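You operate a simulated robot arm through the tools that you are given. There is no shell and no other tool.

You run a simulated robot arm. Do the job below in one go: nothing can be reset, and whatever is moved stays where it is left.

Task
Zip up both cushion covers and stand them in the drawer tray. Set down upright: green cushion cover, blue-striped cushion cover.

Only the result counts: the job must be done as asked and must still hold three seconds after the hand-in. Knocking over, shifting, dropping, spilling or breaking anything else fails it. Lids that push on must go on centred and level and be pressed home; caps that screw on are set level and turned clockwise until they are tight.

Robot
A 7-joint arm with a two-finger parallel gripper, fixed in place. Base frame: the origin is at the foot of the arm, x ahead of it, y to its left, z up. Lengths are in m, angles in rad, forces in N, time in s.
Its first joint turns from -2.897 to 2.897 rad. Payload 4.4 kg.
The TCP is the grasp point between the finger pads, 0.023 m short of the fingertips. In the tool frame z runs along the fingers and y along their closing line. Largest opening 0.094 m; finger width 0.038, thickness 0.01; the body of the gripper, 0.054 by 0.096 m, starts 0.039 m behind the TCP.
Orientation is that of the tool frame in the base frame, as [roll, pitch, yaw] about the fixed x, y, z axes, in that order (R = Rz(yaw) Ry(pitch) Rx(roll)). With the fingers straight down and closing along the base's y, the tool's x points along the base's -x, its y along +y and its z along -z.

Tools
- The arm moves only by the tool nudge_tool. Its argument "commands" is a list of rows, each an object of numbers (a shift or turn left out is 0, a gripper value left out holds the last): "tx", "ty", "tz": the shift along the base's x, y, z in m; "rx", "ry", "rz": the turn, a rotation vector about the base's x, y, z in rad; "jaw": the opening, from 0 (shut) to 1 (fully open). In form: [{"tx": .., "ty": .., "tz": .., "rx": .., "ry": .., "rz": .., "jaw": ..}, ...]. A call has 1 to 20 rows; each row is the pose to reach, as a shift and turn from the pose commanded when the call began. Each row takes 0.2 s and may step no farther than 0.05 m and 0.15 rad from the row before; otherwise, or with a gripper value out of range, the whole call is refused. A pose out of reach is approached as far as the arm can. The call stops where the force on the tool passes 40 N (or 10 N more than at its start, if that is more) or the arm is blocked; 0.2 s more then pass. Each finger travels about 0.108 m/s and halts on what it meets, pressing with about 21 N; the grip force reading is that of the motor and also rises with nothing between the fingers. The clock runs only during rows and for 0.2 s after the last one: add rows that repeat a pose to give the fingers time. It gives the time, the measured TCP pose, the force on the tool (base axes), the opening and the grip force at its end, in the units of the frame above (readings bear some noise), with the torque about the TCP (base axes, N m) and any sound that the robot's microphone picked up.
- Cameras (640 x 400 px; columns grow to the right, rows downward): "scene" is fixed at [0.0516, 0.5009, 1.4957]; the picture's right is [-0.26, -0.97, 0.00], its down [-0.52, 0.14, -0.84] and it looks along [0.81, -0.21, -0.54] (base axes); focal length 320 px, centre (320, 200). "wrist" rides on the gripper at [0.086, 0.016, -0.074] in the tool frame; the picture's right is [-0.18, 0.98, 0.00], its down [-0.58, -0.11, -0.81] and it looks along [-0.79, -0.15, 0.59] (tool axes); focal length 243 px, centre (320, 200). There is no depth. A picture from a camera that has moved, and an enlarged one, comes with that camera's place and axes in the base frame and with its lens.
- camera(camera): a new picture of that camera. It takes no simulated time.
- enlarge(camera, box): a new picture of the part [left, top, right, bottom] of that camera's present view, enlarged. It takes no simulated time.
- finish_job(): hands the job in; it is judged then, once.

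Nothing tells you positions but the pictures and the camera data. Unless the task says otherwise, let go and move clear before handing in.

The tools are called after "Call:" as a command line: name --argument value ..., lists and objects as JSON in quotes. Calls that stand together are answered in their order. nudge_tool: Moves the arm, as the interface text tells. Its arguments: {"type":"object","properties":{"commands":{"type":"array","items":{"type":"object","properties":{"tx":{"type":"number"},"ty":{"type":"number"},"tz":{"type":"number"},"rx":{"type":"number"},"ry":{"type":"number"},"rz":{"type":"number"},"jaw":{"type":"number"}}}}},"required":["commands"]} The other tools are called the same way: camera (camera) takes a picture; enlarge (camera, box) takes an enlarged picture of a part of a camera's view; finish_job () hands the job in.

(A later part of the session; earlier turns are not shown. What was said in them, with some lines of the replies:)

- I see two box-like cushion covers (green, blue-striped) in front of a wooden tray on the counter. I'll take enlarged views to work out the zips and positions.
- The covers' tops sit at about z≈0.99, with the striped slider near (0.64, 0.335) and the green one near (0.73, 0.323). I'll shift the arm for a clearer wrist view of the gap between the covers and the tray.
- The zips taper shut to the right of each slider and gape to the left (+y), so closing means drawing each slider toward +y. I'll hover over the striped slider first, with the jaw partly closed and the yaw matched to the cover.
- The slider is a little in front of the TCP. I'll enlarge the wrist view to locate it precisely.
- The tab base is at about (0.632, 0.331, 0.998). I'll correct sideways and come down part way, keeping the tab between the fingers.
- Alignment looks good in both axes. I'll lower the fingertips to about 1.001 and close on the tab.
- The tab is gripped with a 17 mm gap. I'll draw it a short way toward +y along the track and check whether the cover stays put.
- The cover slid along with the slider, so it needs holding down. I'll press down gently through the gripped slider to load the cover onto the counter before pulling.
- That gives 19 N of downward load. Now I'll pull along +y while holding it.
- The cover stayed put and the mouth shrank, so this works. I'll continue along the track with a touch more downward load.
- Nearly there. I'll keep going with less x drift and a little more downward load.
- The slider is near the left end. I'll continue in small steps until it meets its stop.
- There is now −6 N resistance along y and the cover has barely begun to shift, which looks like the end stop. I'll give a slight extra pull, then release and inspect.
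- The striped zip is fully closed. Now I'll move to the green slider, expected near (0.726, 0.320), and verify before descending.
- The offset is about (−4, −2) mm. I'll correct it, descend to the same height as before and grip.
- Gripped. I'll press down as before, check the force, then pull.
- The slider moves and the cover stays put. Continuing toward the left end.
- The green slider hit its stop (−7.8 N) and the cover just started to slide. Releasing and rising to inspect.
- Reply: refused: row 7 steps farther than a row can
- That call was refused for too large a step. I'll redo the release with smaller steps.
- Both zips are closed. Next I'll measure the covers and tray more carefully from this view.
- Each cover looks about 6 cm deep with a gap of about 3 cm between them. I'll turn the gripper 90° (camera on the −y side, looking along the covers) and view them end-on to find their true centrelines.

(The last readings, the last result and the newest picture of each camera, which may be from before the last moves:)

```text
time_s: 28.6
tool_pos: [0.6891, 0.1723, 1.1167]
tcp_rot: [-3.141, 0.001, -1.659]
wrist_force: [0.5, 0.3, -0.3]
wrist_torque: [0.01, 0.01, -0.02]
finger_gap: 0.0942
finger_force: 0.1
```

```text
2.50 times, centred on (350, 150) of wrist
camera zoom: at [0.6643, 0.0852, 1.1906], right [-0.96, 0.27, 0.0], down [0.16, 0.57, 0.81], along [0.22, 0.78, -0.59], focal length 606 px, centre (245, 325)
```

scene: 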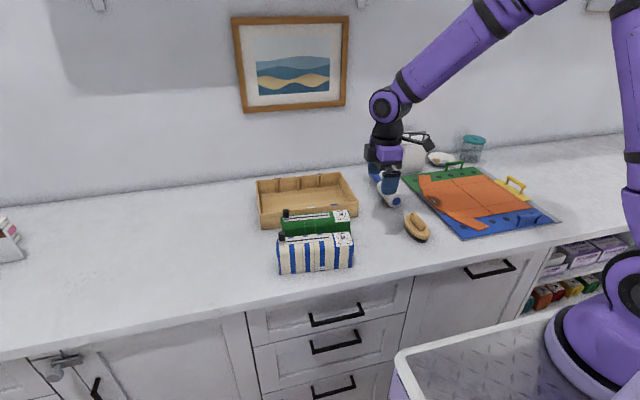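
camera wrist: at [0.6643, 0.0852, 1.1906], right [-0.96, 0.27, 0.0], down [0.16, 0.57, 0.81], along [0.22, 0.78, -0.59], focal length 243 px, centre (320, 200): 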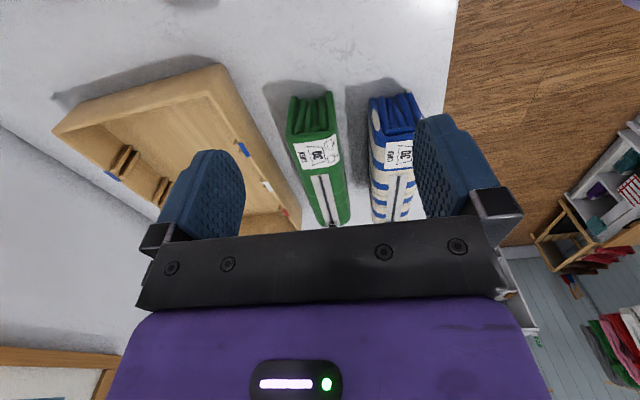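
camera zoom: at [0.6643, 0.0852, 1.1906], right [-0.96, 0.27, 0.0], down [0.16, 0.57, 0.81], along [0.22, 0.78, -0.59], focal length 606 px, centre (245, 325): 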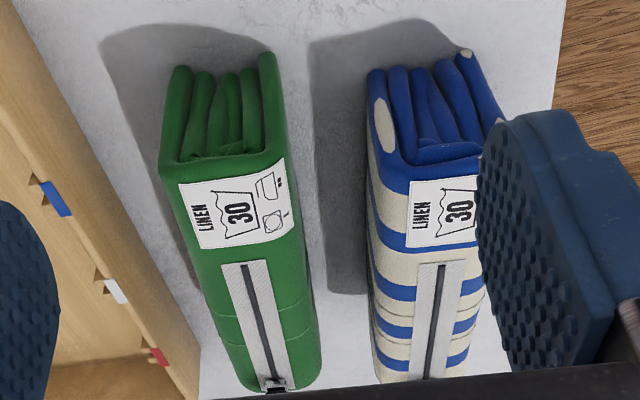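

The covers are folded stacks about 56–60 mm thick with the zip centred. I'll move over the green cover at about (0.7265, 0.335) with the jaw at 0.8 and check before straddling it.

Call:
nudge_tool --commands '[{"tx": 0.01, "ty": 0.04, "jaw": 0.8}, {"tx": 0.02, "ty": 0.08, "jaw": 0.8}, {"tx": 0.03, "ty": 0.12, "jaw": 0.8}, {"tx": 0.0374, "ty": 0.163, "jaw": 0.8}, {"tx": 0.0374, "ty": 0.163, "tz": -0.045, "jaw": 0.8}, {"tx": 0.0374, "ty": 0.163, "tz": -0.085, "jaw": 0.8}, {"tx": 0.0374, "ty": 0.163, "tz": -0.085, "jaw": 0.8}]'

Call:
camera --camera "wrist"

Call:
enlarge --camera "scene" --box '[270, 185, 370, 275]'

```text
time_s: 30.2
tool_pos: [0.7279, 0.3329, 1.0332]
tcp_rot: [-3.142, -0.001, -1.661]
wrist_force: [0.3, -0.3, 0.4]
wrist_torque: [-0.01, -0.02, 0.01]
finger_gap: 0.0752
finger_force: 0.2
```

```text
taken
camera wrist: at [0.7035, 0.2471, 1.1059], right [-0.96, 0.27, 0.0], down [0.16, 0.57, 0.81], along [0.22, 0.78, -0.59], focal length 243 px, centre (320, 200)
```

wrist: 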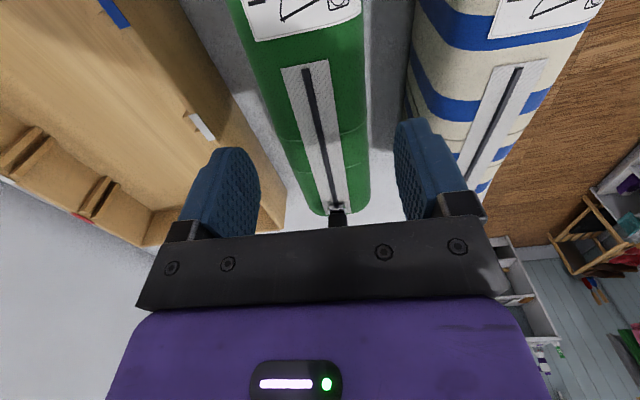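

```text
4.44 times, centred on (320, 230) of scene
camera zoom: at [0.0516, 0.5009, 1.4957], right [-0.26, -0.97, 0.0], down [-0.52, 0.14, -0.84], along [0.81, -0.21, -0.54], focal length 1420 px, centre (320, 67)
```

zoom: 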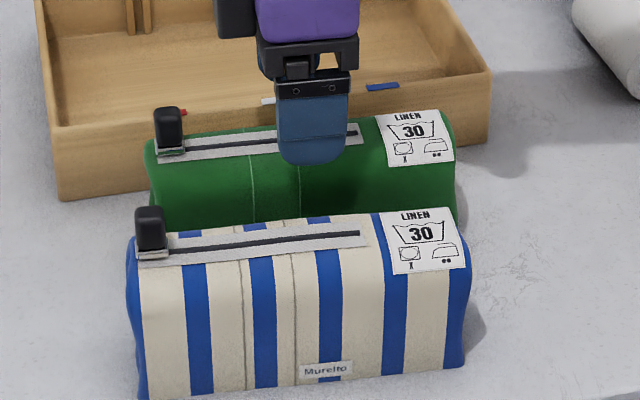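

The green cover is centred between the fingers and the yaw matches. I'll descend to straddle it and close.

Call:
nudge_tool --commands '[{"tz": -0.03}, {"tz": -0.05}, {"tz": -0.066}, {"tz": -0.066}]'

Call:
nudge_tool --commands '[{"jaw": 0.6}, {"jaw": 0.4}, {"jaw": 0.2}, {"jaw": 0.0}, {"jaw": 0.0}]'

Call:
camera --camera "wrist"

Call:
enlarge --camera "scene" --box '[270, 185, 370, 275]'

```text
time_s: 31.2
tool_pos: [0.7299, 0.3329, 0.9656]
tcp_rot: [3.142, 0.0, -1.662]
wrist_force: [0.0, 0.2, -0.2]
wrist_torque: [0.01, 0.0, -0.04]
finger_gap: 0.0751
finger_force: 0.2
```

```text
time_s: 32.4
tool_pos: [0.7296, 0.3335, 0.9661]
tcp_rot: [3.14, 0.0, -1.662]
wrist_force: [-0.4, -1.1, -0.1]
wrist_torque: [0.03, 0.0, -0.01]
finger_gap: 0.0599
finger_force: 21.0
```

```text
taken
camera wrist: at [0.7049, 0.2471, 1.0394], right [-0.96, 0.27, 0.0], down [0.16, 0.57, 0.81], along [0.22, 0.78, -0.59], focal length 243 px, centre (320, 200)
```

wrist: 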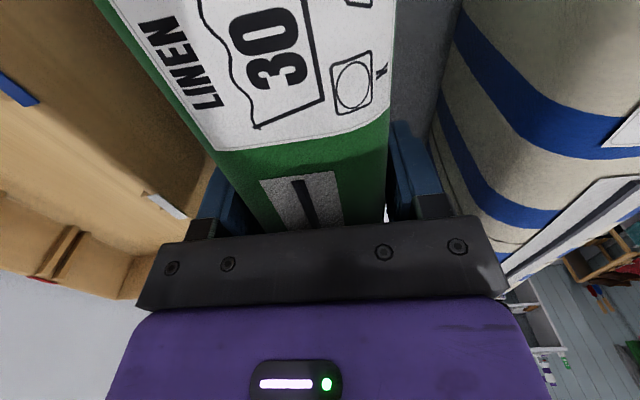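

```text
4.44 times, centred on (320, 230) of scene
camera zoom: at [0.0516, 0.5009, 1.4957], right [-0.26, -0.97, 0.0], down [-0.52, 0.14, -0.84], along [0.81, -0.21, -0.54], focal length 1420 px, centre (320, 67)
```

zoom: 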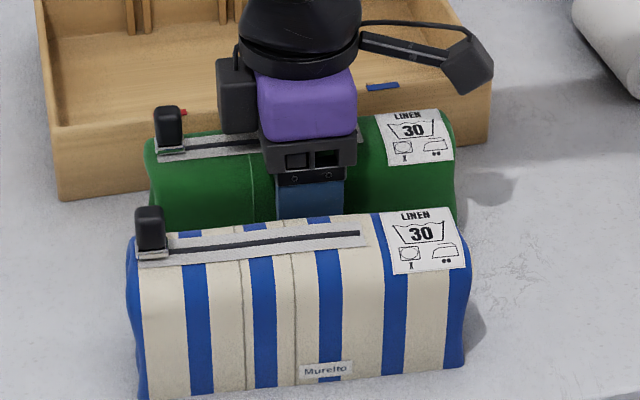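

Gripped at 60 mm. I'll lift a little to check the hold, then go higher.

Call:
nudge_tool --commands '[{"tz": 0.01}, {"tz": 0.02}, {"tz": 0.02}]'

Call:
nudge_tool --commands '[{"tz": 0.03}, {"tz": 0.06}, {"tz": 0.09}, {"tz": 0.11}, {"tz": 0.11}]'

Call:
enlarge --camera "scene" --box '[250, 150, 390, 270]'

Call:
camera --camera "wrist"

```text
time_s: 33.2
tool_pos: [0.7288, 0.3347, 0.9852]
tcp_rot: [-3.141, -0.001, -1.662]
wrist_force: [0.5, -0.2, -2.9]
wrist_torque: [-0.01, -0.04, -0.02]
finger_gap: 0.0598
finger_force: 20.8
```

```text
time_s: 34.4
tool_pos: [0.7275, 0.3355, 1.0979]
tcp_rot: [-3.141, 0.001, -1.663]
wrist_force: [0.2, 0.4, -3.8]
wrist_torque: [-0.04, 0.02, 0.03]
finger_gap: 0.0597
finger_force: 21.1
```

```text
3.33 times, centred on (320, 210) of scene
camera zoom: at [0.0516, 0.5009, 1.4957], right [-0.26, -0.97, 0.0], down [-0.52, 0.14, -0.84], along [0.81, -0.21, -0.54], focal length 1065 px, centre (320, 167)
```

zoom: 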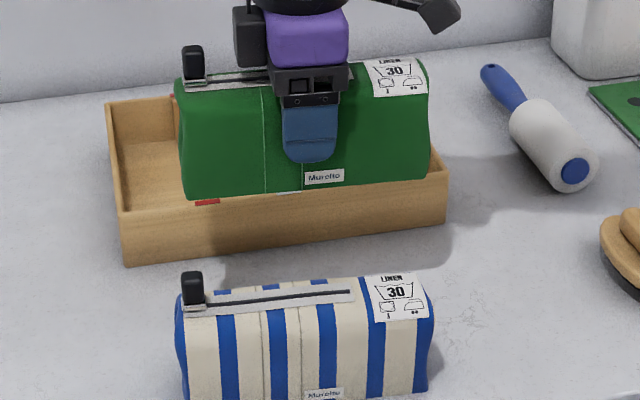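

```text
taken
camera wrist: at [0.7035, 0.2488, 1.1716], right [-0.96, 0.27, 0.0], down [0.16, 0.57, 0.81], along [0.22, 0.78, -0.59], focal length 243 px, centre (320, 200)
```

wrist: 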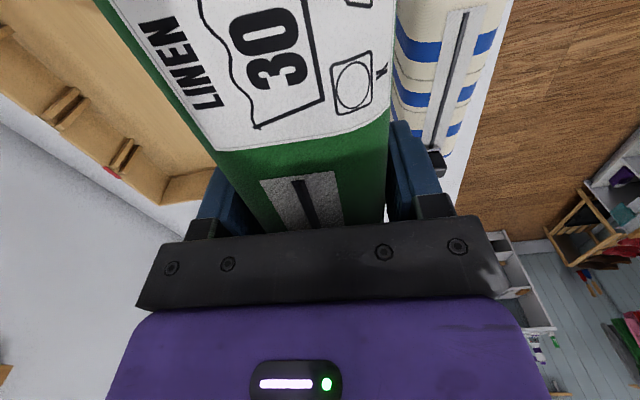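

Held well (about 3.5 N weight). I'll carry it over the tray to about (0.92, 0.295) with a slight yaw correction to match the tray.

Call:
nudge_tool --commands '[{"tx": 0.04, "ty": -0.008, "rz": 0.005}, {"tx": 0.08, "ty": -0.016, "rz": 0.01}, {"tx": 0.12, "ty": -0.024, "rz": 0.015}, {"tx": 0.16, "ty": -0.032, "rz": 0.02}, {"tx": 0.1925, "ty": -0.04, "rz": 0.026}, {"tx": 0.1925, "ty": -0.04, "rz": 0.026}]'

Call:
enlarge --camera "scene" --box '[250, 130, 390, 250]'

Call:
camera --camera "wrist"

```text
time_s: 35.8
tool_pos: [0.9226, 0.2953, 1.0958]
tcp_rot: [3.14, -0.001, -1.636]
wrist_force: [0.4, 0.0, -2.8]
wrist_torque: [-0.01, -0.02, 0.0]
finger_gap: 0.0599
finger_force: 20.8
```

```text
3.33 times, centred on (320, 190) of scene
camera zoom: at [0.0516, 0.5009, 1.4957], right [-0.26, -0.97, 0.0], down [-0.52, 0.14, -0.84], along [0.81, -0.21, -0.54], focal length 1065 px, centre (320, 233)
```

zoom: 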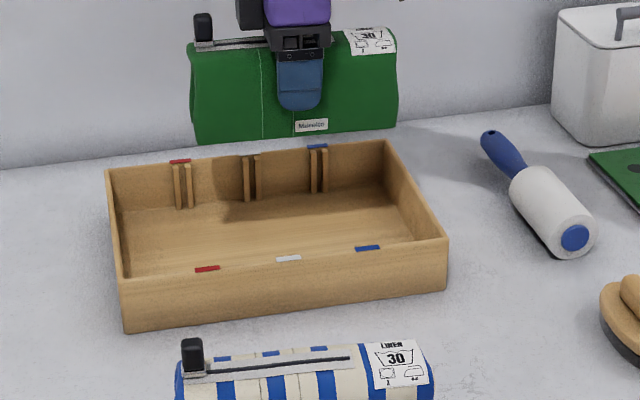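

```text
taken
camera wrist: at [0.9003, 0.2087, 1.1702], right [-0.97, 0.25, 0.0], down [0.15, 0.57, 0.81], along [0.2, 0.78, -0.59], focal length 243 px, centre (320, 200)
```

wrist: 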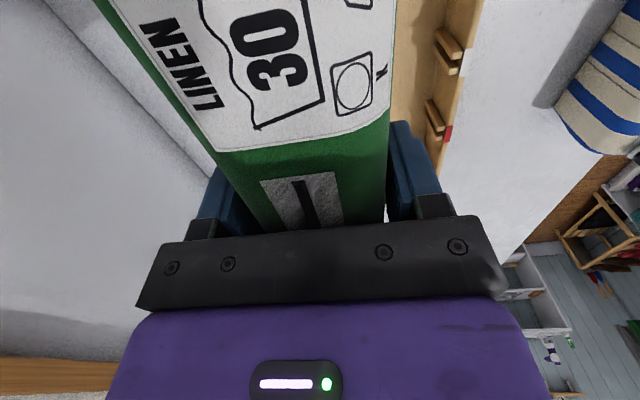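

The front wall also has short divider posts on its inside. I'll look closer to measure the usable space before lowering.

Call:
enlarge --camera "wrist" --box '[380, 0, 540, 160]'

Call:
enlarge --camera "scene" --box '[250, 165, 370, 235]'

```text
2.50 times, centred on (460, 80) of wrist
camera zoom: at [0.9003, 0.2087, 1.1702], right [-0.97, 0.25, 0.0], down [0.15, 0.57, 0.81], along [0.2, 0.78, -0.59], focal length 606 px, centre (-30, 500)
```

zoom: 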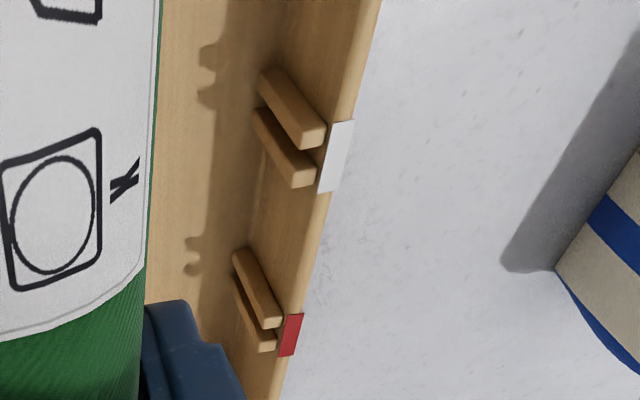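

```text
5.33 times, centred on (310, 200) of scene
camera zoom: at [0.0516, 0.5009, 1.4957], right [-0.26, -0.97, 0.0], down [-0.52, 0.14, -0.84], along [0.81, -0.21, -0.54], focal length 1704 px, centre (373, 200)
```

zoom: 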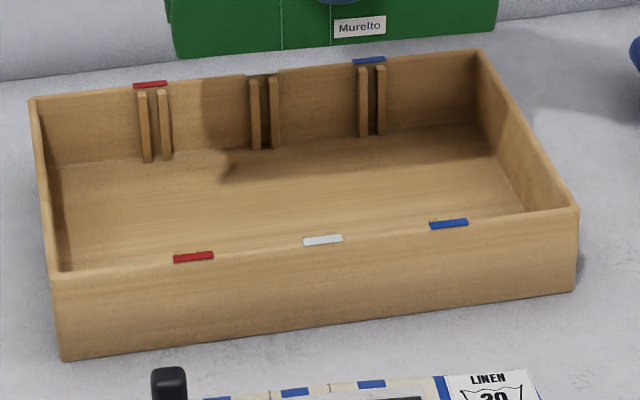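

Re-triangulating puts the counter at z≈0.911 and the tray rim at z≈0.97. The tray interior at y≈0.3 runs from about x 0.828 to 0.982 between the posts, with a tilt of about 0.033 rad. I'll adjust to about (0.932, 0.288) with the tray yaw, then lower in stages.

Call:
nudge_tool --commands '[{"tx": 0.009, "ty": -0.007, "rz": 0.03}, {"tx": 0.009, "ty": -0.007, "rz": 0.03, "tz": -0.03}, {"tx": 0.009, "ty": -0.007, "rz": 0.03, "tz": -0.05}, {"tx": 0.009, "ty": -0.007, "rz": 0.03, "tz": -0.06}, {"tx": 0.009, "ty": -0.007, "rz": 0.03, "tz": -0.06}]'

Call:
enlarge --camera "scene" --box '[250, 150, 370, 240]'

Call:
camera --camera "wrist"

```text
time_s: 37.0
tool_pos: [0.9291, 0.2877, 1.0364]
tcp_rot: [-3.141, -0.001, -1.604]
wrist_force: [-0.5, -0.4, -1.8]
wrist_torque: [-0.01, 0.0, 0.0]
finger_gap: 0.0598
finger_force: 21.2
```

```text
4.44 times, centred on (310, 195) of scene
camera zoom: at [0.0516, 0.5009, 1.4957], right [-0.26, -0.97, 0.0], down [-0.52, 0.14, -0.84], along [0.81, -0.21, -0.54], focal length 1420 px, centre (364, 222)
```

zoom: 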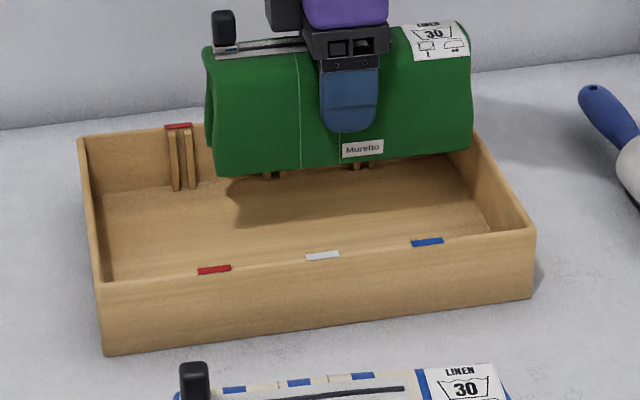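

```text
taken
camera wrist: at [0.9088, 0.2005, 1.1098], right [-0.98, 0.22, 0.0], down [0.13, 0.58, 0.81], along [0.18, 0.79, -0.59], focal length 243 px, centre (320, 200)
```

wrist: 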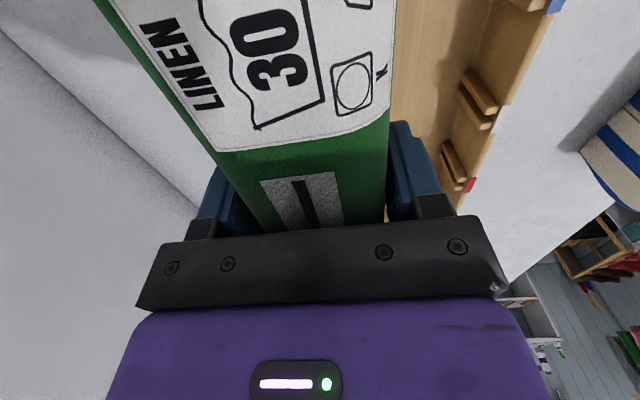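

Reach is fine and the cover is above the back half of the tray. I'll continue lowering, slowly near the floor.

Call:
nudge_tool --commands '[{"tz": -0.015}, {"tz": -0.03}, {"tz": -0.045}, {"tz": -0.05}, {"tz": -0.05}]'

Call:
enlarge --camera "scene" --box '[250, 150, 370, 240]'

Call:
camera --camera "wrist"

```text
time_s: 38.2
tool_pos: [0.9297, 0.2882, 0.9871]
tcp_rot: [3.141, -0.001, -1.606]
wrist_force: [0.4, -0.4, -2.8]
wrist_torque: [-0.01, 0.0, 0.01]
finger_gap: 0.0599
finger_force: 20.8
```

```text
4.44 times, centred on (310, 195) of scene
camera zoom: at [0.0516, 0.5009, 1.4957], right [-0.26, -0.97, 0.0], down [-0.52, 0.14, -0.84], along [0.81, -0.21, -0.54], focal length 1420 px, centre (364, 222)
```

zoom: 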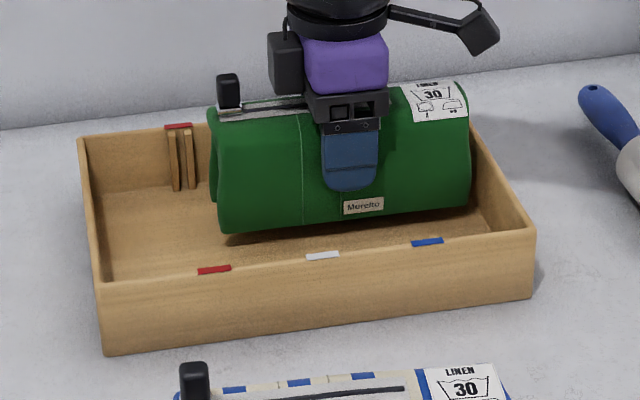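

```text
taken
camera wrist: at [0.9092, 0.1999, 1.0614], right [-0.98, 0.22, 0.0], down [0.13, 0.58, 0.81], along [0.18, 0.79, -0.59], focal length 243 px, centre (320, 200)
```

wrist: 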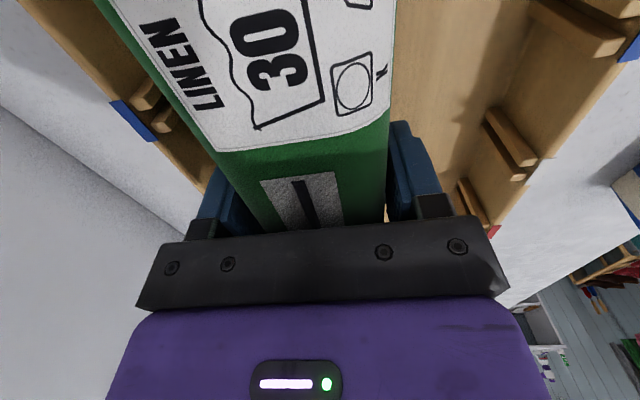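

There's clear space on both sides inside the tray. Lowering the last bit to contact.

Call:
nudge_tool --commands '[{"tz": -0.004}, {"tz": -0.008}, {"tz": -0.008}]'

Call:
nudge_tool --commands '[{"tz": -0.002}, {"tz": -0.004}, {"tz": -0.004}]'

```text
time_s: 39.0
tool_pos: [0.9291, 0.2879, 0.9804]
tcp_rot: [3.141, -0.001, -1.606]
wrist_force: [-0.1, -0.2, -2.8]
wrist_torque: [-0.01, -0.03, -0.02]
finger_gap: 0.06
finger_force: 21.2
```

```text
time_s: 39.8
tool_pos: [0.9296, 0.2882, 0.9762]
tcp_rot: [-3.141, 0.0, -1.607]
wrist_force: [-0.1, 0.8, -2.5]
wrist_torque: [-0.02, -0.02, 0.01]
finger_gap: 0.0598
finger_force: 21.1
```

Call:
nudge_tool --commands '[{"tz": -0.001}, {"tz": -0.002}, {"tz": -0.002}]'

Call:
nudge_tool --commands '[{"tz": -0.001}, {"tz": -0.002}, {"tz": -0.002}]'

```text
time_s: 40.6
tool_pos: [0.9293, 0.2874, 0.9727]
tcp_rot: [3.14, 0.0, -1.607]
wrist_force: [-0.1, 0.3, -3.2]
wrist_torque: [0.02, 0.02, 0.0]
finger_gap: 0.0601
finger_force: 21.2
```

```text
time_s: 41.4
tool_pos: [0.9296, 0.288, 0.9716]
tcp_rot: [-3.141, 0.0, -1.605]
wrist_force: [-3.3, -1.2, 5.7]
wrist_torque: [-0.45, 0.33, -0.05]
finger_gap: 0.06
finger_force: 21.2
```

The cover has touched the tray floor. I'll lift 3 mm and try moving further back while still holding it.

Call:
nudge_tool --commands '[{"tz": 0.004}, {"tz": 0.004, "tx": 0.005}, {"tz": 0.004, "tx": 0.01}, {"tz": 0.004, "tx": 0.015}, {"tz": 0.004, "tx": 0.015}]'

Call:
camera --camera "wrist"

```text
time_s: 42.6
tool_pos: [0.9449, 0.2894, 0.9755]
tcp_rot: [-3.141, 0.0, -1.606]
wrist_force: [0.3, 0.5, -3.5]
wrist_torque: [-0.02, -0.04, 0.01]
finger_gap: 0.06
finger_force: 20.8
```

```text
taken
camera wrist: at [0.9243, 0.2002, 1.0484], right [-0.98, 0.22, 0.0], down [0.13, 0.58, 0.81], along [0.18, 0.79, -0.59], focal length 243 px, centre (320, 200)
```

wrist: 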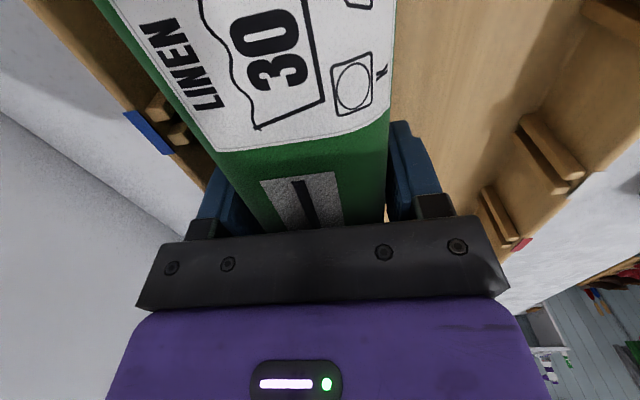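

It reached x=0.945, leaving about 9 mm between the back finger and the posts. I'll lower to the floor, open the jaw just a little, and retreat upward.

Call:
nudge_tool --commands '[{"tz": -0.002}, {"tz": -0.0035}, {"tz": -0.004}, {"tz": -0.004}]'

Call:
nudge_tool --commands '[{"jaw": 0.66}, {"jaw": 0.69}, {"jaw": 0.71}, {"jaw": 0.71}]'

Call:
camera --camera "wrist"

Call:
enlarge --camera "scene" --box '[250, 150, 370, 240]'

```text
time_s: 43.6
tool_pos: [0.9448, 0.2875, 0.9718]
tcp_rot: [3.141, 0.001, -1.606]
wrist_force: [0.9, 0.7, 2.6]
wrist_torque: [-0.39, 0.15, 0.07]
finger_gap: 0.0599
finger_force: 21.3
```

```text
time_s: 44.6
tool_pos: [0.9432, 0.2866, 0.9718]
tcp_rot: [3.141, 0.0, -1.605]
wrist_force: [-0.4, 0.7, 0.0]
wrist_torque: [0.03, 0.0, 0.0]
finger_gap: 0.0669
finger_force: 0.0
```

```text
taken
camera wrist: at [0.9245, 0.1999, 1.0448], right [-0.98, 0.22, 0.0], down [0.13, 0.58, 0.81], along [0.18, 0.79, -0.59], focal length 243 px, centre (320, 200)
```

wrist: 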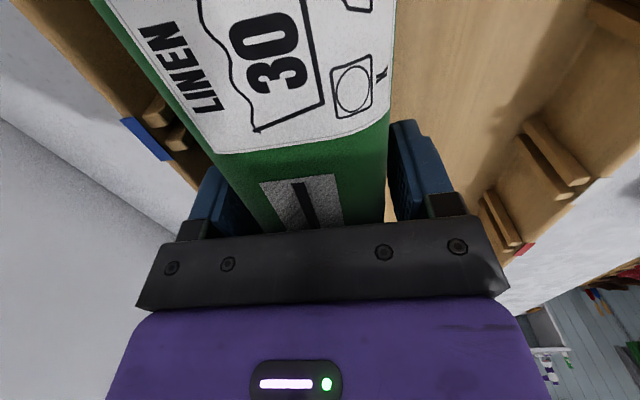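

```text
4.44 times, centred on (310, 195) of scene
camera zoom: at [0.0516, 0.5009, 1.4957], right [-0.26, -0.97, 0.0], down [-0.52, 0.14, -0.84], along [0.81, -0.21, -0.54], focal length 1420 px, centre (364, 222)
```

zoom: 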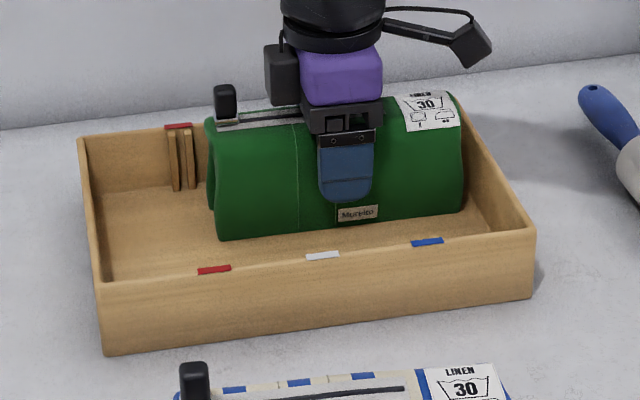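

The green cover is standing free in the tray. I'll raise straight up and move back over the striped cover.

Call:
nudge_tool --commands '[{"tz": 0.02}, {"tz": 0.06}, {"tz": 0.1}, {"tz": 0.13}, {"tz": 0.13, "tx": -0.045, "ty": 0.01}, {"tz": 0.13, "tx": -0.09, "ty": 0.02, "jaw": 0.8}, {"tz": 0.13, "tx": -0.135, "ty": 0.03, "rz": -0.03}, {"tz": 0.13, "tx": -0.18, "ty": 0.04, "rz": -0.05}, {"tz": 0.13, "tx": -0.225, "ty": 0.05, "rz": -0.071}, {"tz": 0.13, "tx": -0.27, "ty": 0.06, "rz": -0.071}, {"tz": 0.11, "tx": -0.309, "ty": 0.065, "rz": -0.071}, {"tz": 0.066, "tx": -0.309, "ty": 0.065, "rz": -0.071}, {"tz": 0.066, "tx": -0.309, "ty": 0.065, "rz": -0.071}]'

Call:
camera --camera "wrist"

Call:
enlarge --camera "scene" --box '[250, 160, 390, 280]'

```text
time_s: 47.4
tool_pos: [0.6343, 0.3522, 1.0345]
tcp_rot: [3.141, 0.003, -1.675]
wrist_force: [0.2, -0.4, 0.6]
wrist_torque: [-0.02, 0.01, 0.02]
finger_gap: 0.0752
finger_force: 0.1
```

```text
taken
camera wrist: at [0.6077, 0.266, 1.1079], right [-0.96, 0.29, 0.0], down [0.17, 0.57, 0.81], along [0.23, 0.77, -0.59], focal length 243 px, centre (320, 200)
```

wrist: 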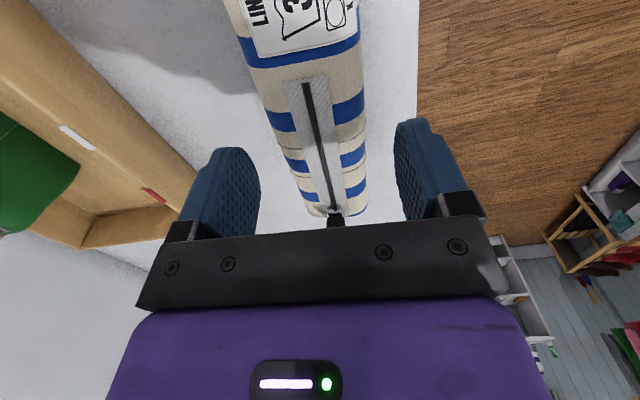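

```text
3.33 times, centred on (320, 220) of scene
camera zoom: at [0.0516, 0.5009, 1.4957], right [-0.26, -0.97, 0.0], down [-0.52, 0.14, -0.84], along [0.81, -0.21, -0.54], focal length 1065 px, centre (320, 133)
```

zoom: 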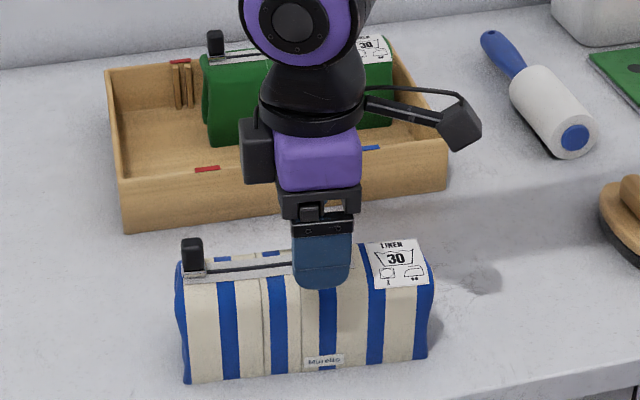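

The striped cover is centred between the fingers. I'll grip slightly higher this time (TCP about 0.983) so the fingertips stay near rim level when placing.

Call:
nudge_tool --commands '[{"tz": -0.025}, {"tz": -0.051}, {"tz": -0.051}]'

Call:
nudge_tool --commands '[{"jaw": 0.6}, {"jaw": 0.4}, {"jaw": 0.2}, {"jaw": 0.0}, {"jaw": 0.0}]'

Call:
nudge_tool --commands '[{"tz": 0.01}, {"tz": 0.02}, {"tz": 0.02}]'

Call:
enlarge --camera "scene" --box '[250, 160, 390, 280]'

```text
time_s: 48.2
tool_pos: [0.6351, 0.3523, 0.9839]
tcp_rot: [3.139, -0.001, -1.678]
wrist_force: [-0.1, 0.4, -0.1]
wrist_torque: [0.01, 0.03, -0.02]
finger_gap: 0.0752
finger_force: 0.1
```

```text
time_s: 49.4
tool_pos: [0.6353, 0.3527, 0.9854]
tcp_rot: [3.141, 0.0, -1.675]
wrist_force: [1.8, -0.5, 0.0]
wrist_torque: [0.05, -0.03, -0.08]
finger_gap: 0.0593
finger_force: 20.3
```

```text
time_s: 50.2
tool_pos: [0.6343, 0.3512, 1.0064]
tcp_rot: [-3.141, -0.001, -1.675]
wrist_force: [0.9, 0.5, -2.8]
wrist_torque: [-0.03, -0.01, 0.03]
finger_gap: 0.0596
finger_force: 21.5
```

```text
3.33 times, centred on (320, 220) of scene
camera zoom: at [0.0516, 0.5009, 1.4957], right [-0.26, -0.97, 0.0], down [-0.52, 0.14, -0.84], along [0.81, -0.21, -0.54], focal length 1065 px, centre (320, 133)
```

zoom: 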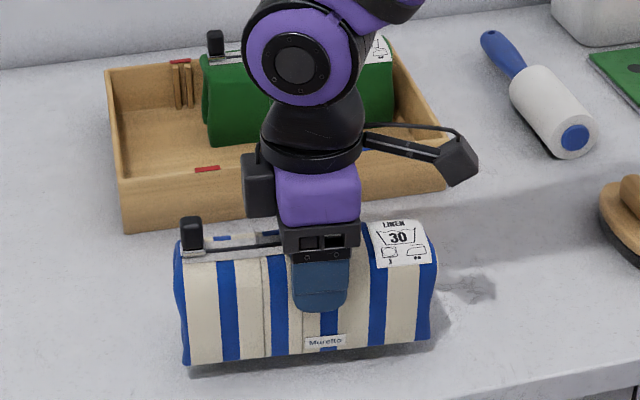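

Lifted cleanly. I'll raise it and carry it above the front half of the tray at about (0.865, 0.288).

Call:
nudge_tool --commands '[{"tz": 0.04}, {"tz": 0.08}, {"tz": 0.115}, {"tz": 0.115, "tx": 0.04, "ty": -0.01, "rz": 0.012}, {"tz": 0.115, "tx": 0.08, "ty": -0.02, "rz": 0.024}, {"tz": 0.115, "tx": 0.12, "ty": -0.03, "rz": 0.036}, {"tz": 0.115, "tx": 0.16, "ty": -0.045, "rz": 0.048}, {"tz": 0.115, "tx": 0.2, "ty": -0.055, "rz": 0.06}, {"tz": 0.115, "tx": 0.23, "ty": -0.063, "rz": 0.07}, {"tz": 0.115, "tx": 0.23, "ty": -0.063, "rz": 0.07}]'

Call:
camera --camera "wrist"

Call:
enlarge --camera "scene" --box '[250, 130, 370, 240]'

```text
time_s: 52.4
tool_pos: [0.8655, 0.2885, 1.1232]
tcp_rot: [3.14, 0.0, -1.606]
wrist_force: [0.2, 0.5, -3.6]
wrist_torque: [-0.04, -0.04, 0.03]
finger_gap: 0.0597
finger_force: 20.8
```

```text
taken
camera wrist: at [0.8468, 0.2002, 1.1963], right [-0.98, 0.22, 0.0], down [0.13, 0.58, 0.81], along [0.18, 0.79, -0.59], focal length 243 px, centre (320, 200)
```

wrist: 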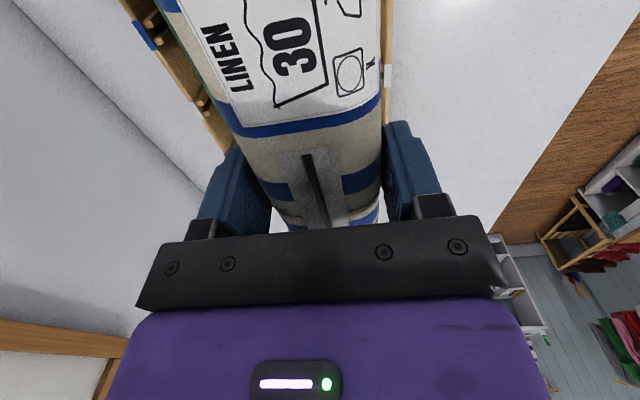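

```text
3.64 times, centred on (310, 185) of scene
camera zoom: at [0.0516, 0.5009, 1.4957], right [-0.26, -0.97, 0.0], down [-0.52, 0.14, -0.84], along [0.81, -0.21, -0.54], focal length 1162 px, centre (356, 254)
```

zoom: 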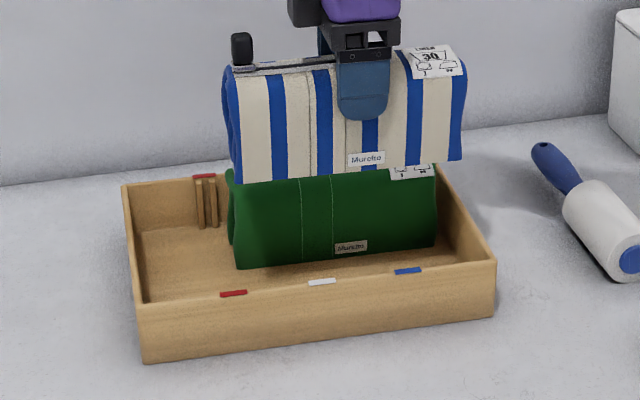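

Aligned over the front half. I'll lower to just above the rim and check clearance.

Call:
nudge_tool --commands '[{"tz": -0.03}, {"tz": -0.06}, {"tz": -0.07}, {"tz": -0.07}]'

Call:
camera --camera "wrist"

Call:
enlarge --camera "scene" --box '[250, 150, 370, 240]'

```text
time_s: 53.4
tool_pos: [0.8665, 0.288, 1.0516]
tcp_rot: [-3.141, 0.0, -1.607]
wrist_force: [-0.4, 0.7, -3.2]
wrist_torque: [-0.03, -0.02, 0.01]
finger_gap: 0.06
finger_force: 20.8
```

```text
taken
camera wrist: at [0.8461, 0.2013, 1.1251], right [-0.98, 0.22, 0.0], down [0.13, 0.58, 0.81], along [0.18, 0.79, -0.59], focal length 243 px, centre (320, 200)
```

wrist: 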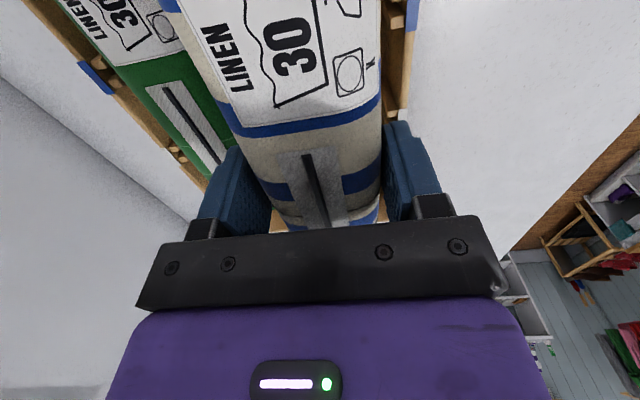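

```text
4.44 times, centred on (310, 195) of scene
camera zoom: at [0.0516, 0.5009, 1.4957], right [-0.26, -0.97, 0.0], down [-0.52, 0.14, -0.84], along [0.81, -0.21, -0.54], focal length 1420 px, centre (364, 222)
```

zoom: 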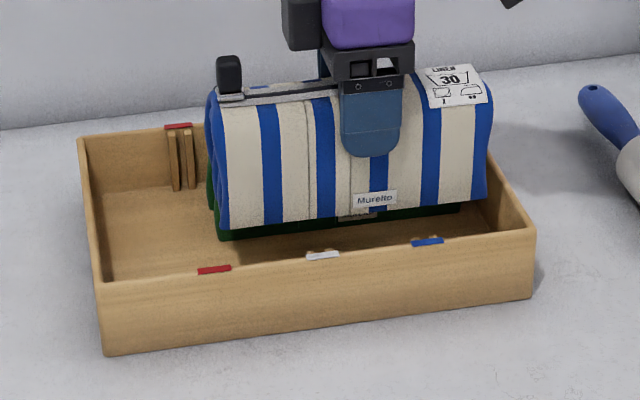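

Clearances look fine: cover front at about 0.836 versus the post tips at about 0.827. Lowering into the tray.

Call:
nudge_tool --commands '[{"tz": -0.015}, {"tz": -0.03}, {"tz": -0.045}, {"tz": -0.052}, {"tz": -0.052}]'

Call:
camera --camera "wrist"

Call:
enlarge --camera "scene" --box '[250, 150, 370, 240]'

```text
time_s: 54.6
tool_pos: [0.8658, 0.29, 0.9995]
tcp_rot: [3.141, 0.001, -1.606]
wrist_force: [0.9, 1.1, -2.8]
wrist_torque: [0.01, -0.01, 0.03]
finger_gap: 0.0595
finger_force: 20.9
```

```text
taken
camera wrist: at [0.8453, 0.2018, 1.0727], right [-0.98, 0.22, 0.0], down [0.13, 0.58, 0.81], along [0.18, 0.79, -0.59], focal length 243 px, centre (320, 200)
```

wrist: 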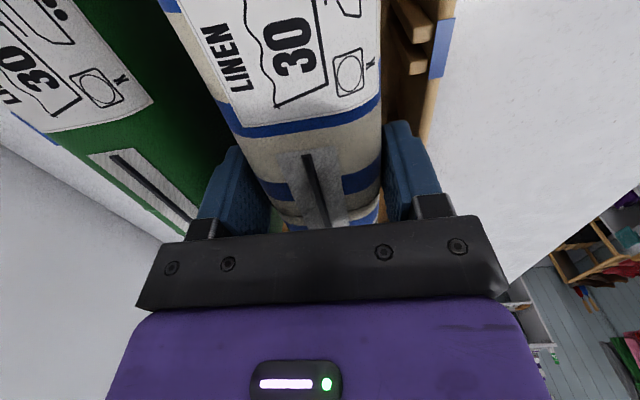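

```text
4.44 times, centred on (310, 195) of scene
camera zoom: at [0.0516, 0.5009, 1.4957], right [-0.26, -0.97, 0.0], down [-0.52, 0.14, -0.84], along [0.81, -0.21, -0.54], focal length 1420 px, centre (364, 222)
```

zoom: 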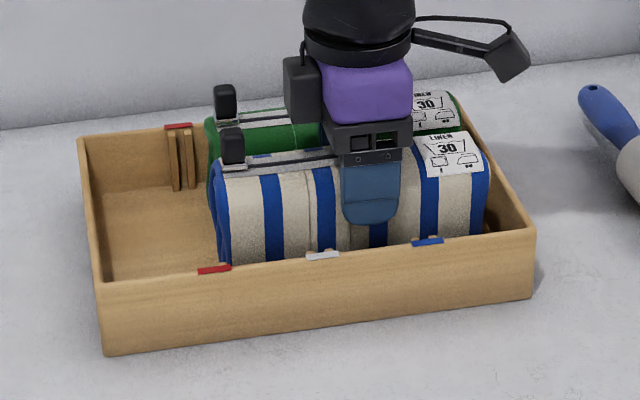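

It's inside the tray with room between the covers. Now the final slow lowering to contact.

Call:
nudge_tool --commands '[{"tz": -0.002}, {"tz": -0.004}, {"tz": -0.006}, {"tz": -0.006}]'

Call:
nudge_tool --commands '[{"tz": -0.001}, {"tz": -0.002}, {"tz": -0.002}]'

```text
time_s: 55.6
tool_pos: [0.8663, 0.2887, 0.9939]
tcp_rot: [3.141, 0.0, -1.605]
wrist_force: [0.1, 0.0, -3.1]
wrist_torque: [-0.01, -0.03, 0.0]
finger_gap: 0.0598
finger_force: 21.2
```

```text
time_s: 56.4
tool_pos: [0.866, 0.2893, 0.9914]
tcp_rot: [3.14, 0.001, -1.606]
wrist_force: [-1.1, -0.8, -2.3]
wrist_torque: [-0.02, 0.0, 0.03]
finger_gap: 0.0597
finger_force: 21.3
```

Call:
nudge_tool --commands '[{"tz": -0.001}, {"tz": -0.0015}, {"tz": -0.0015}]'

```text
time_s: 57.2
tool_pos: [0.8656, 0.2893, 0.9905]
tcp_rot: [-3.14, -0.001, -1.605]
wrist_force: [0.3, 0.4, 3.1]
wrist_torque: [0.01, 0.12, 0.01]
finger_gap: 0.0595
finger_force: 21.0
```

The striped cover is resting on the tray floor. I'll open slightly, then withdraw straight up and clear.

Call:
nudge_tool --commands '[{"jaw": 0.66}, {"jaw": 0.68}, {"jaw": 0.7}, {"jaw": 0.7}]'

Call:
camera --camera "wrist"

Call:
nudge_tool --commands '[{"tz": 0.01}, {"tz": 0.03}, {"tz": 0.07}, {"tz": 0.11}, {"tz": 0.15}, {"tz": 0.18, "tx": -0.03}, {"tz": 0.2, "tx": -0.07}, {"tz": 0.2, "tx": -0.11, "ty": -0.02}, {"tz": 0.2, "tx": -0.15, "ty": -0.05}, {"tz": 0.2, "tx": -0.15, "ty": -0.09}, {"tz": 0.2, "tx": -0.15, "ty": -0.09}]'

Call:
enlarge --camera "scene" --box '[250, 150, 370, 240]'

Call:
camera --camera "wrist"

Call:
camera --camera "scene"

```text
time_s: 58.2
tool_pos: [0.865, 0.2895, 0.9898]
tcp_rot: [-3.141, 0.002, -1.606]
wrist_force: [0.1, 0.0, -0.5]
wrist_torque: [0.02, -0.02, -0.03]
finger_gap: 0.0658
finger_force: 0.0
```

```text
taken
camera wrist: at [0.845, 0.2017, 1.0639], right [-0.98, 0.22, 0.0], down [0.13, 0.58, 0.81], along [0.18, 0.79, -0.59], focal length 243 px, centre (320, 200)
```

wrist: 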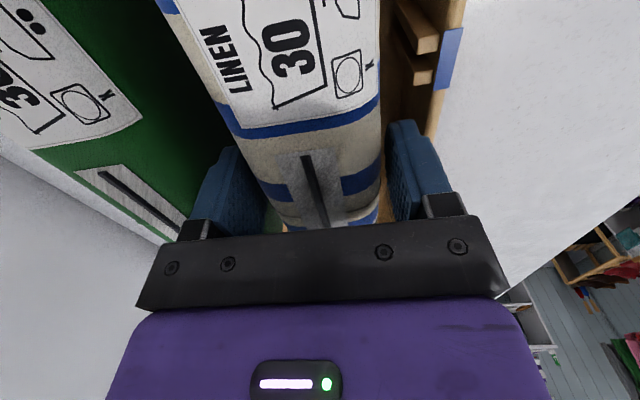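

```text
time_s: 60.6
tool_pos: [0.7149, 0.1978, 1.1905]
tcp_rot: [-3.141, 0.001, -1.608]
wrist_force: [0.5, -0.4, 0.6]
wrist_torque: [-0.02, 0.01, -0.01]
finger_gap: 0.0656
finger_force: 0.1
```

```text
4.44 times, centred on (310, 195) of scene
camera zoom: at [0.0516, 0.5009, 1.4957], right [-0.26, -0.97, 0.0], down [-0.52, 0.14, -0.84], along [0.81, -0.21, -0.54], focal length 1420 px, centre (364, 222)
```

zoom: 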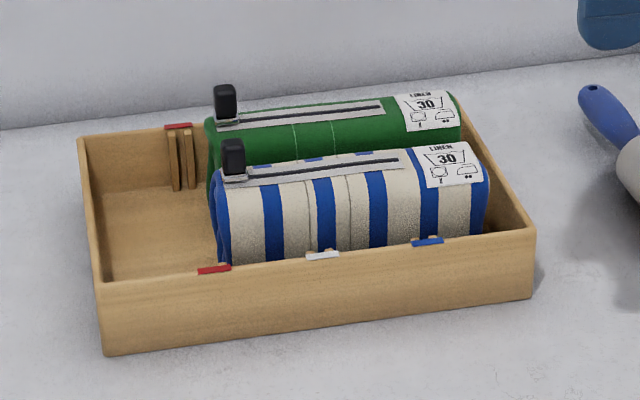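

```text
taken
camera wrist: at [0.6944, 0.1109, 1.2638], right [-0.98, 0.22, 0.0], down [0.13, 0.58, 0.81], along [0.18, 0.79, -0.59], focal length 243 px, centre (320, 200)
```

wrist: 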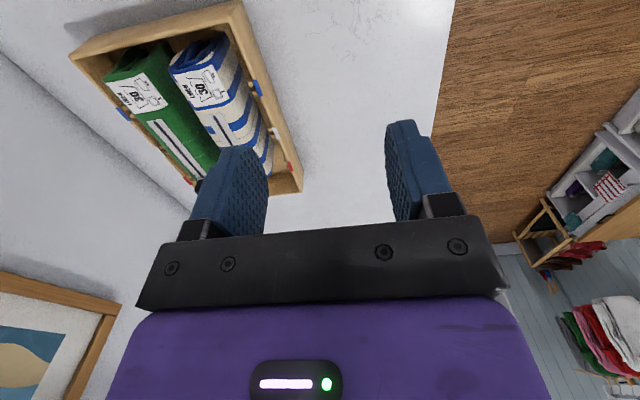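

```text
taken
```

scene: 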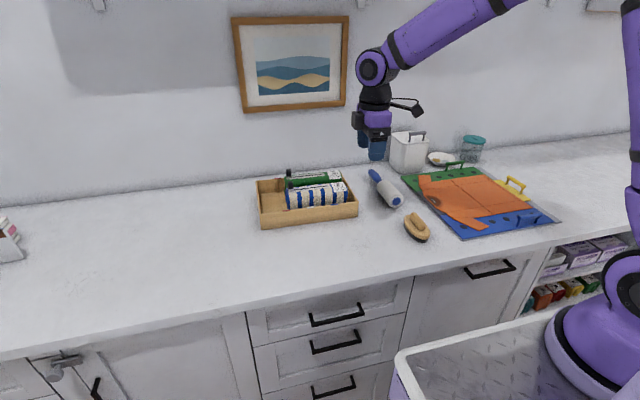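

Both covers stand upright in the tray and the gripper is clear. I'll take one last close look at the zips.

Call:
enlarge --camera "scene" --box '[285, 165, 345, 215]'

Call:
enlarge --camera "wrist" --box '[60, 0, 310, 200]'

```text
8.00 times, centred on (315, 190) of scene
camera zoom: at [0.0516, 0.5009, 1.4957], right [-0.26, -0.97, 0.0], down [-0.52, 0.14, -0.84], along [0.81, -0.21, -0.54], focal length 2556 px, centre (360, 280)
```

zoom: 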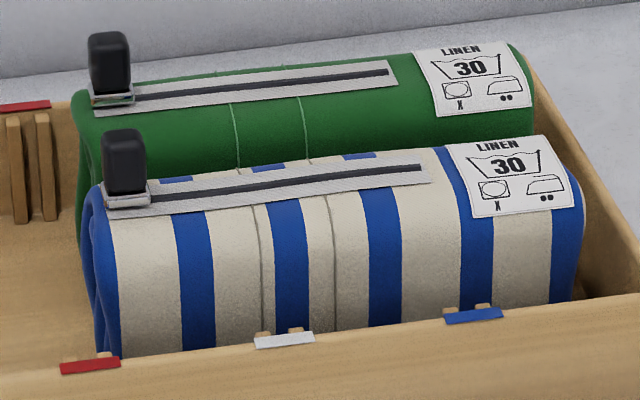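

```text
2.00 times, centred on (185, 100) of wrist
camera zoom: at [0.6944, 0.1109, 1.2638], right [-0.98, 0.22, 0.0], down [0.13, 0.58, 0.81], along [0.18, 0.79, -0.59], focal length 485 px, centre (590, 400)
```

zoom: 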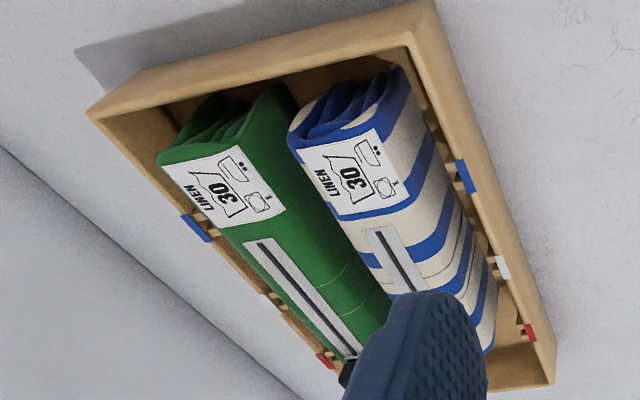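

Both sliders are at their end stops with the zips shut. Both covers stand level inside the tray, nothing else has moved, and the arm is clear, so I'm handing in.

Call:
finish_job

```text
The job is handed in.
```

Both cushion covers are zipped shut and standing upright side by side in the drawer tray, with the green one at the back and the blue-striped one in front. I've handed the job in, but no verdict has come back yet.

- **Zips:** each slider was pulled until it met its stop at the left end. The last close-up shows both closed.
- **Placement:** each cover touched the tray floor before I let go. Both were still upright in the pictures taken after the gripper had moved clear.
- **Surroundings:** nothing else on the counter looks shifted in the final pictures. While being zipped, the striped cover slid about 3 cm along the counter and the green one a few millimetres, before I moved them to the tray.
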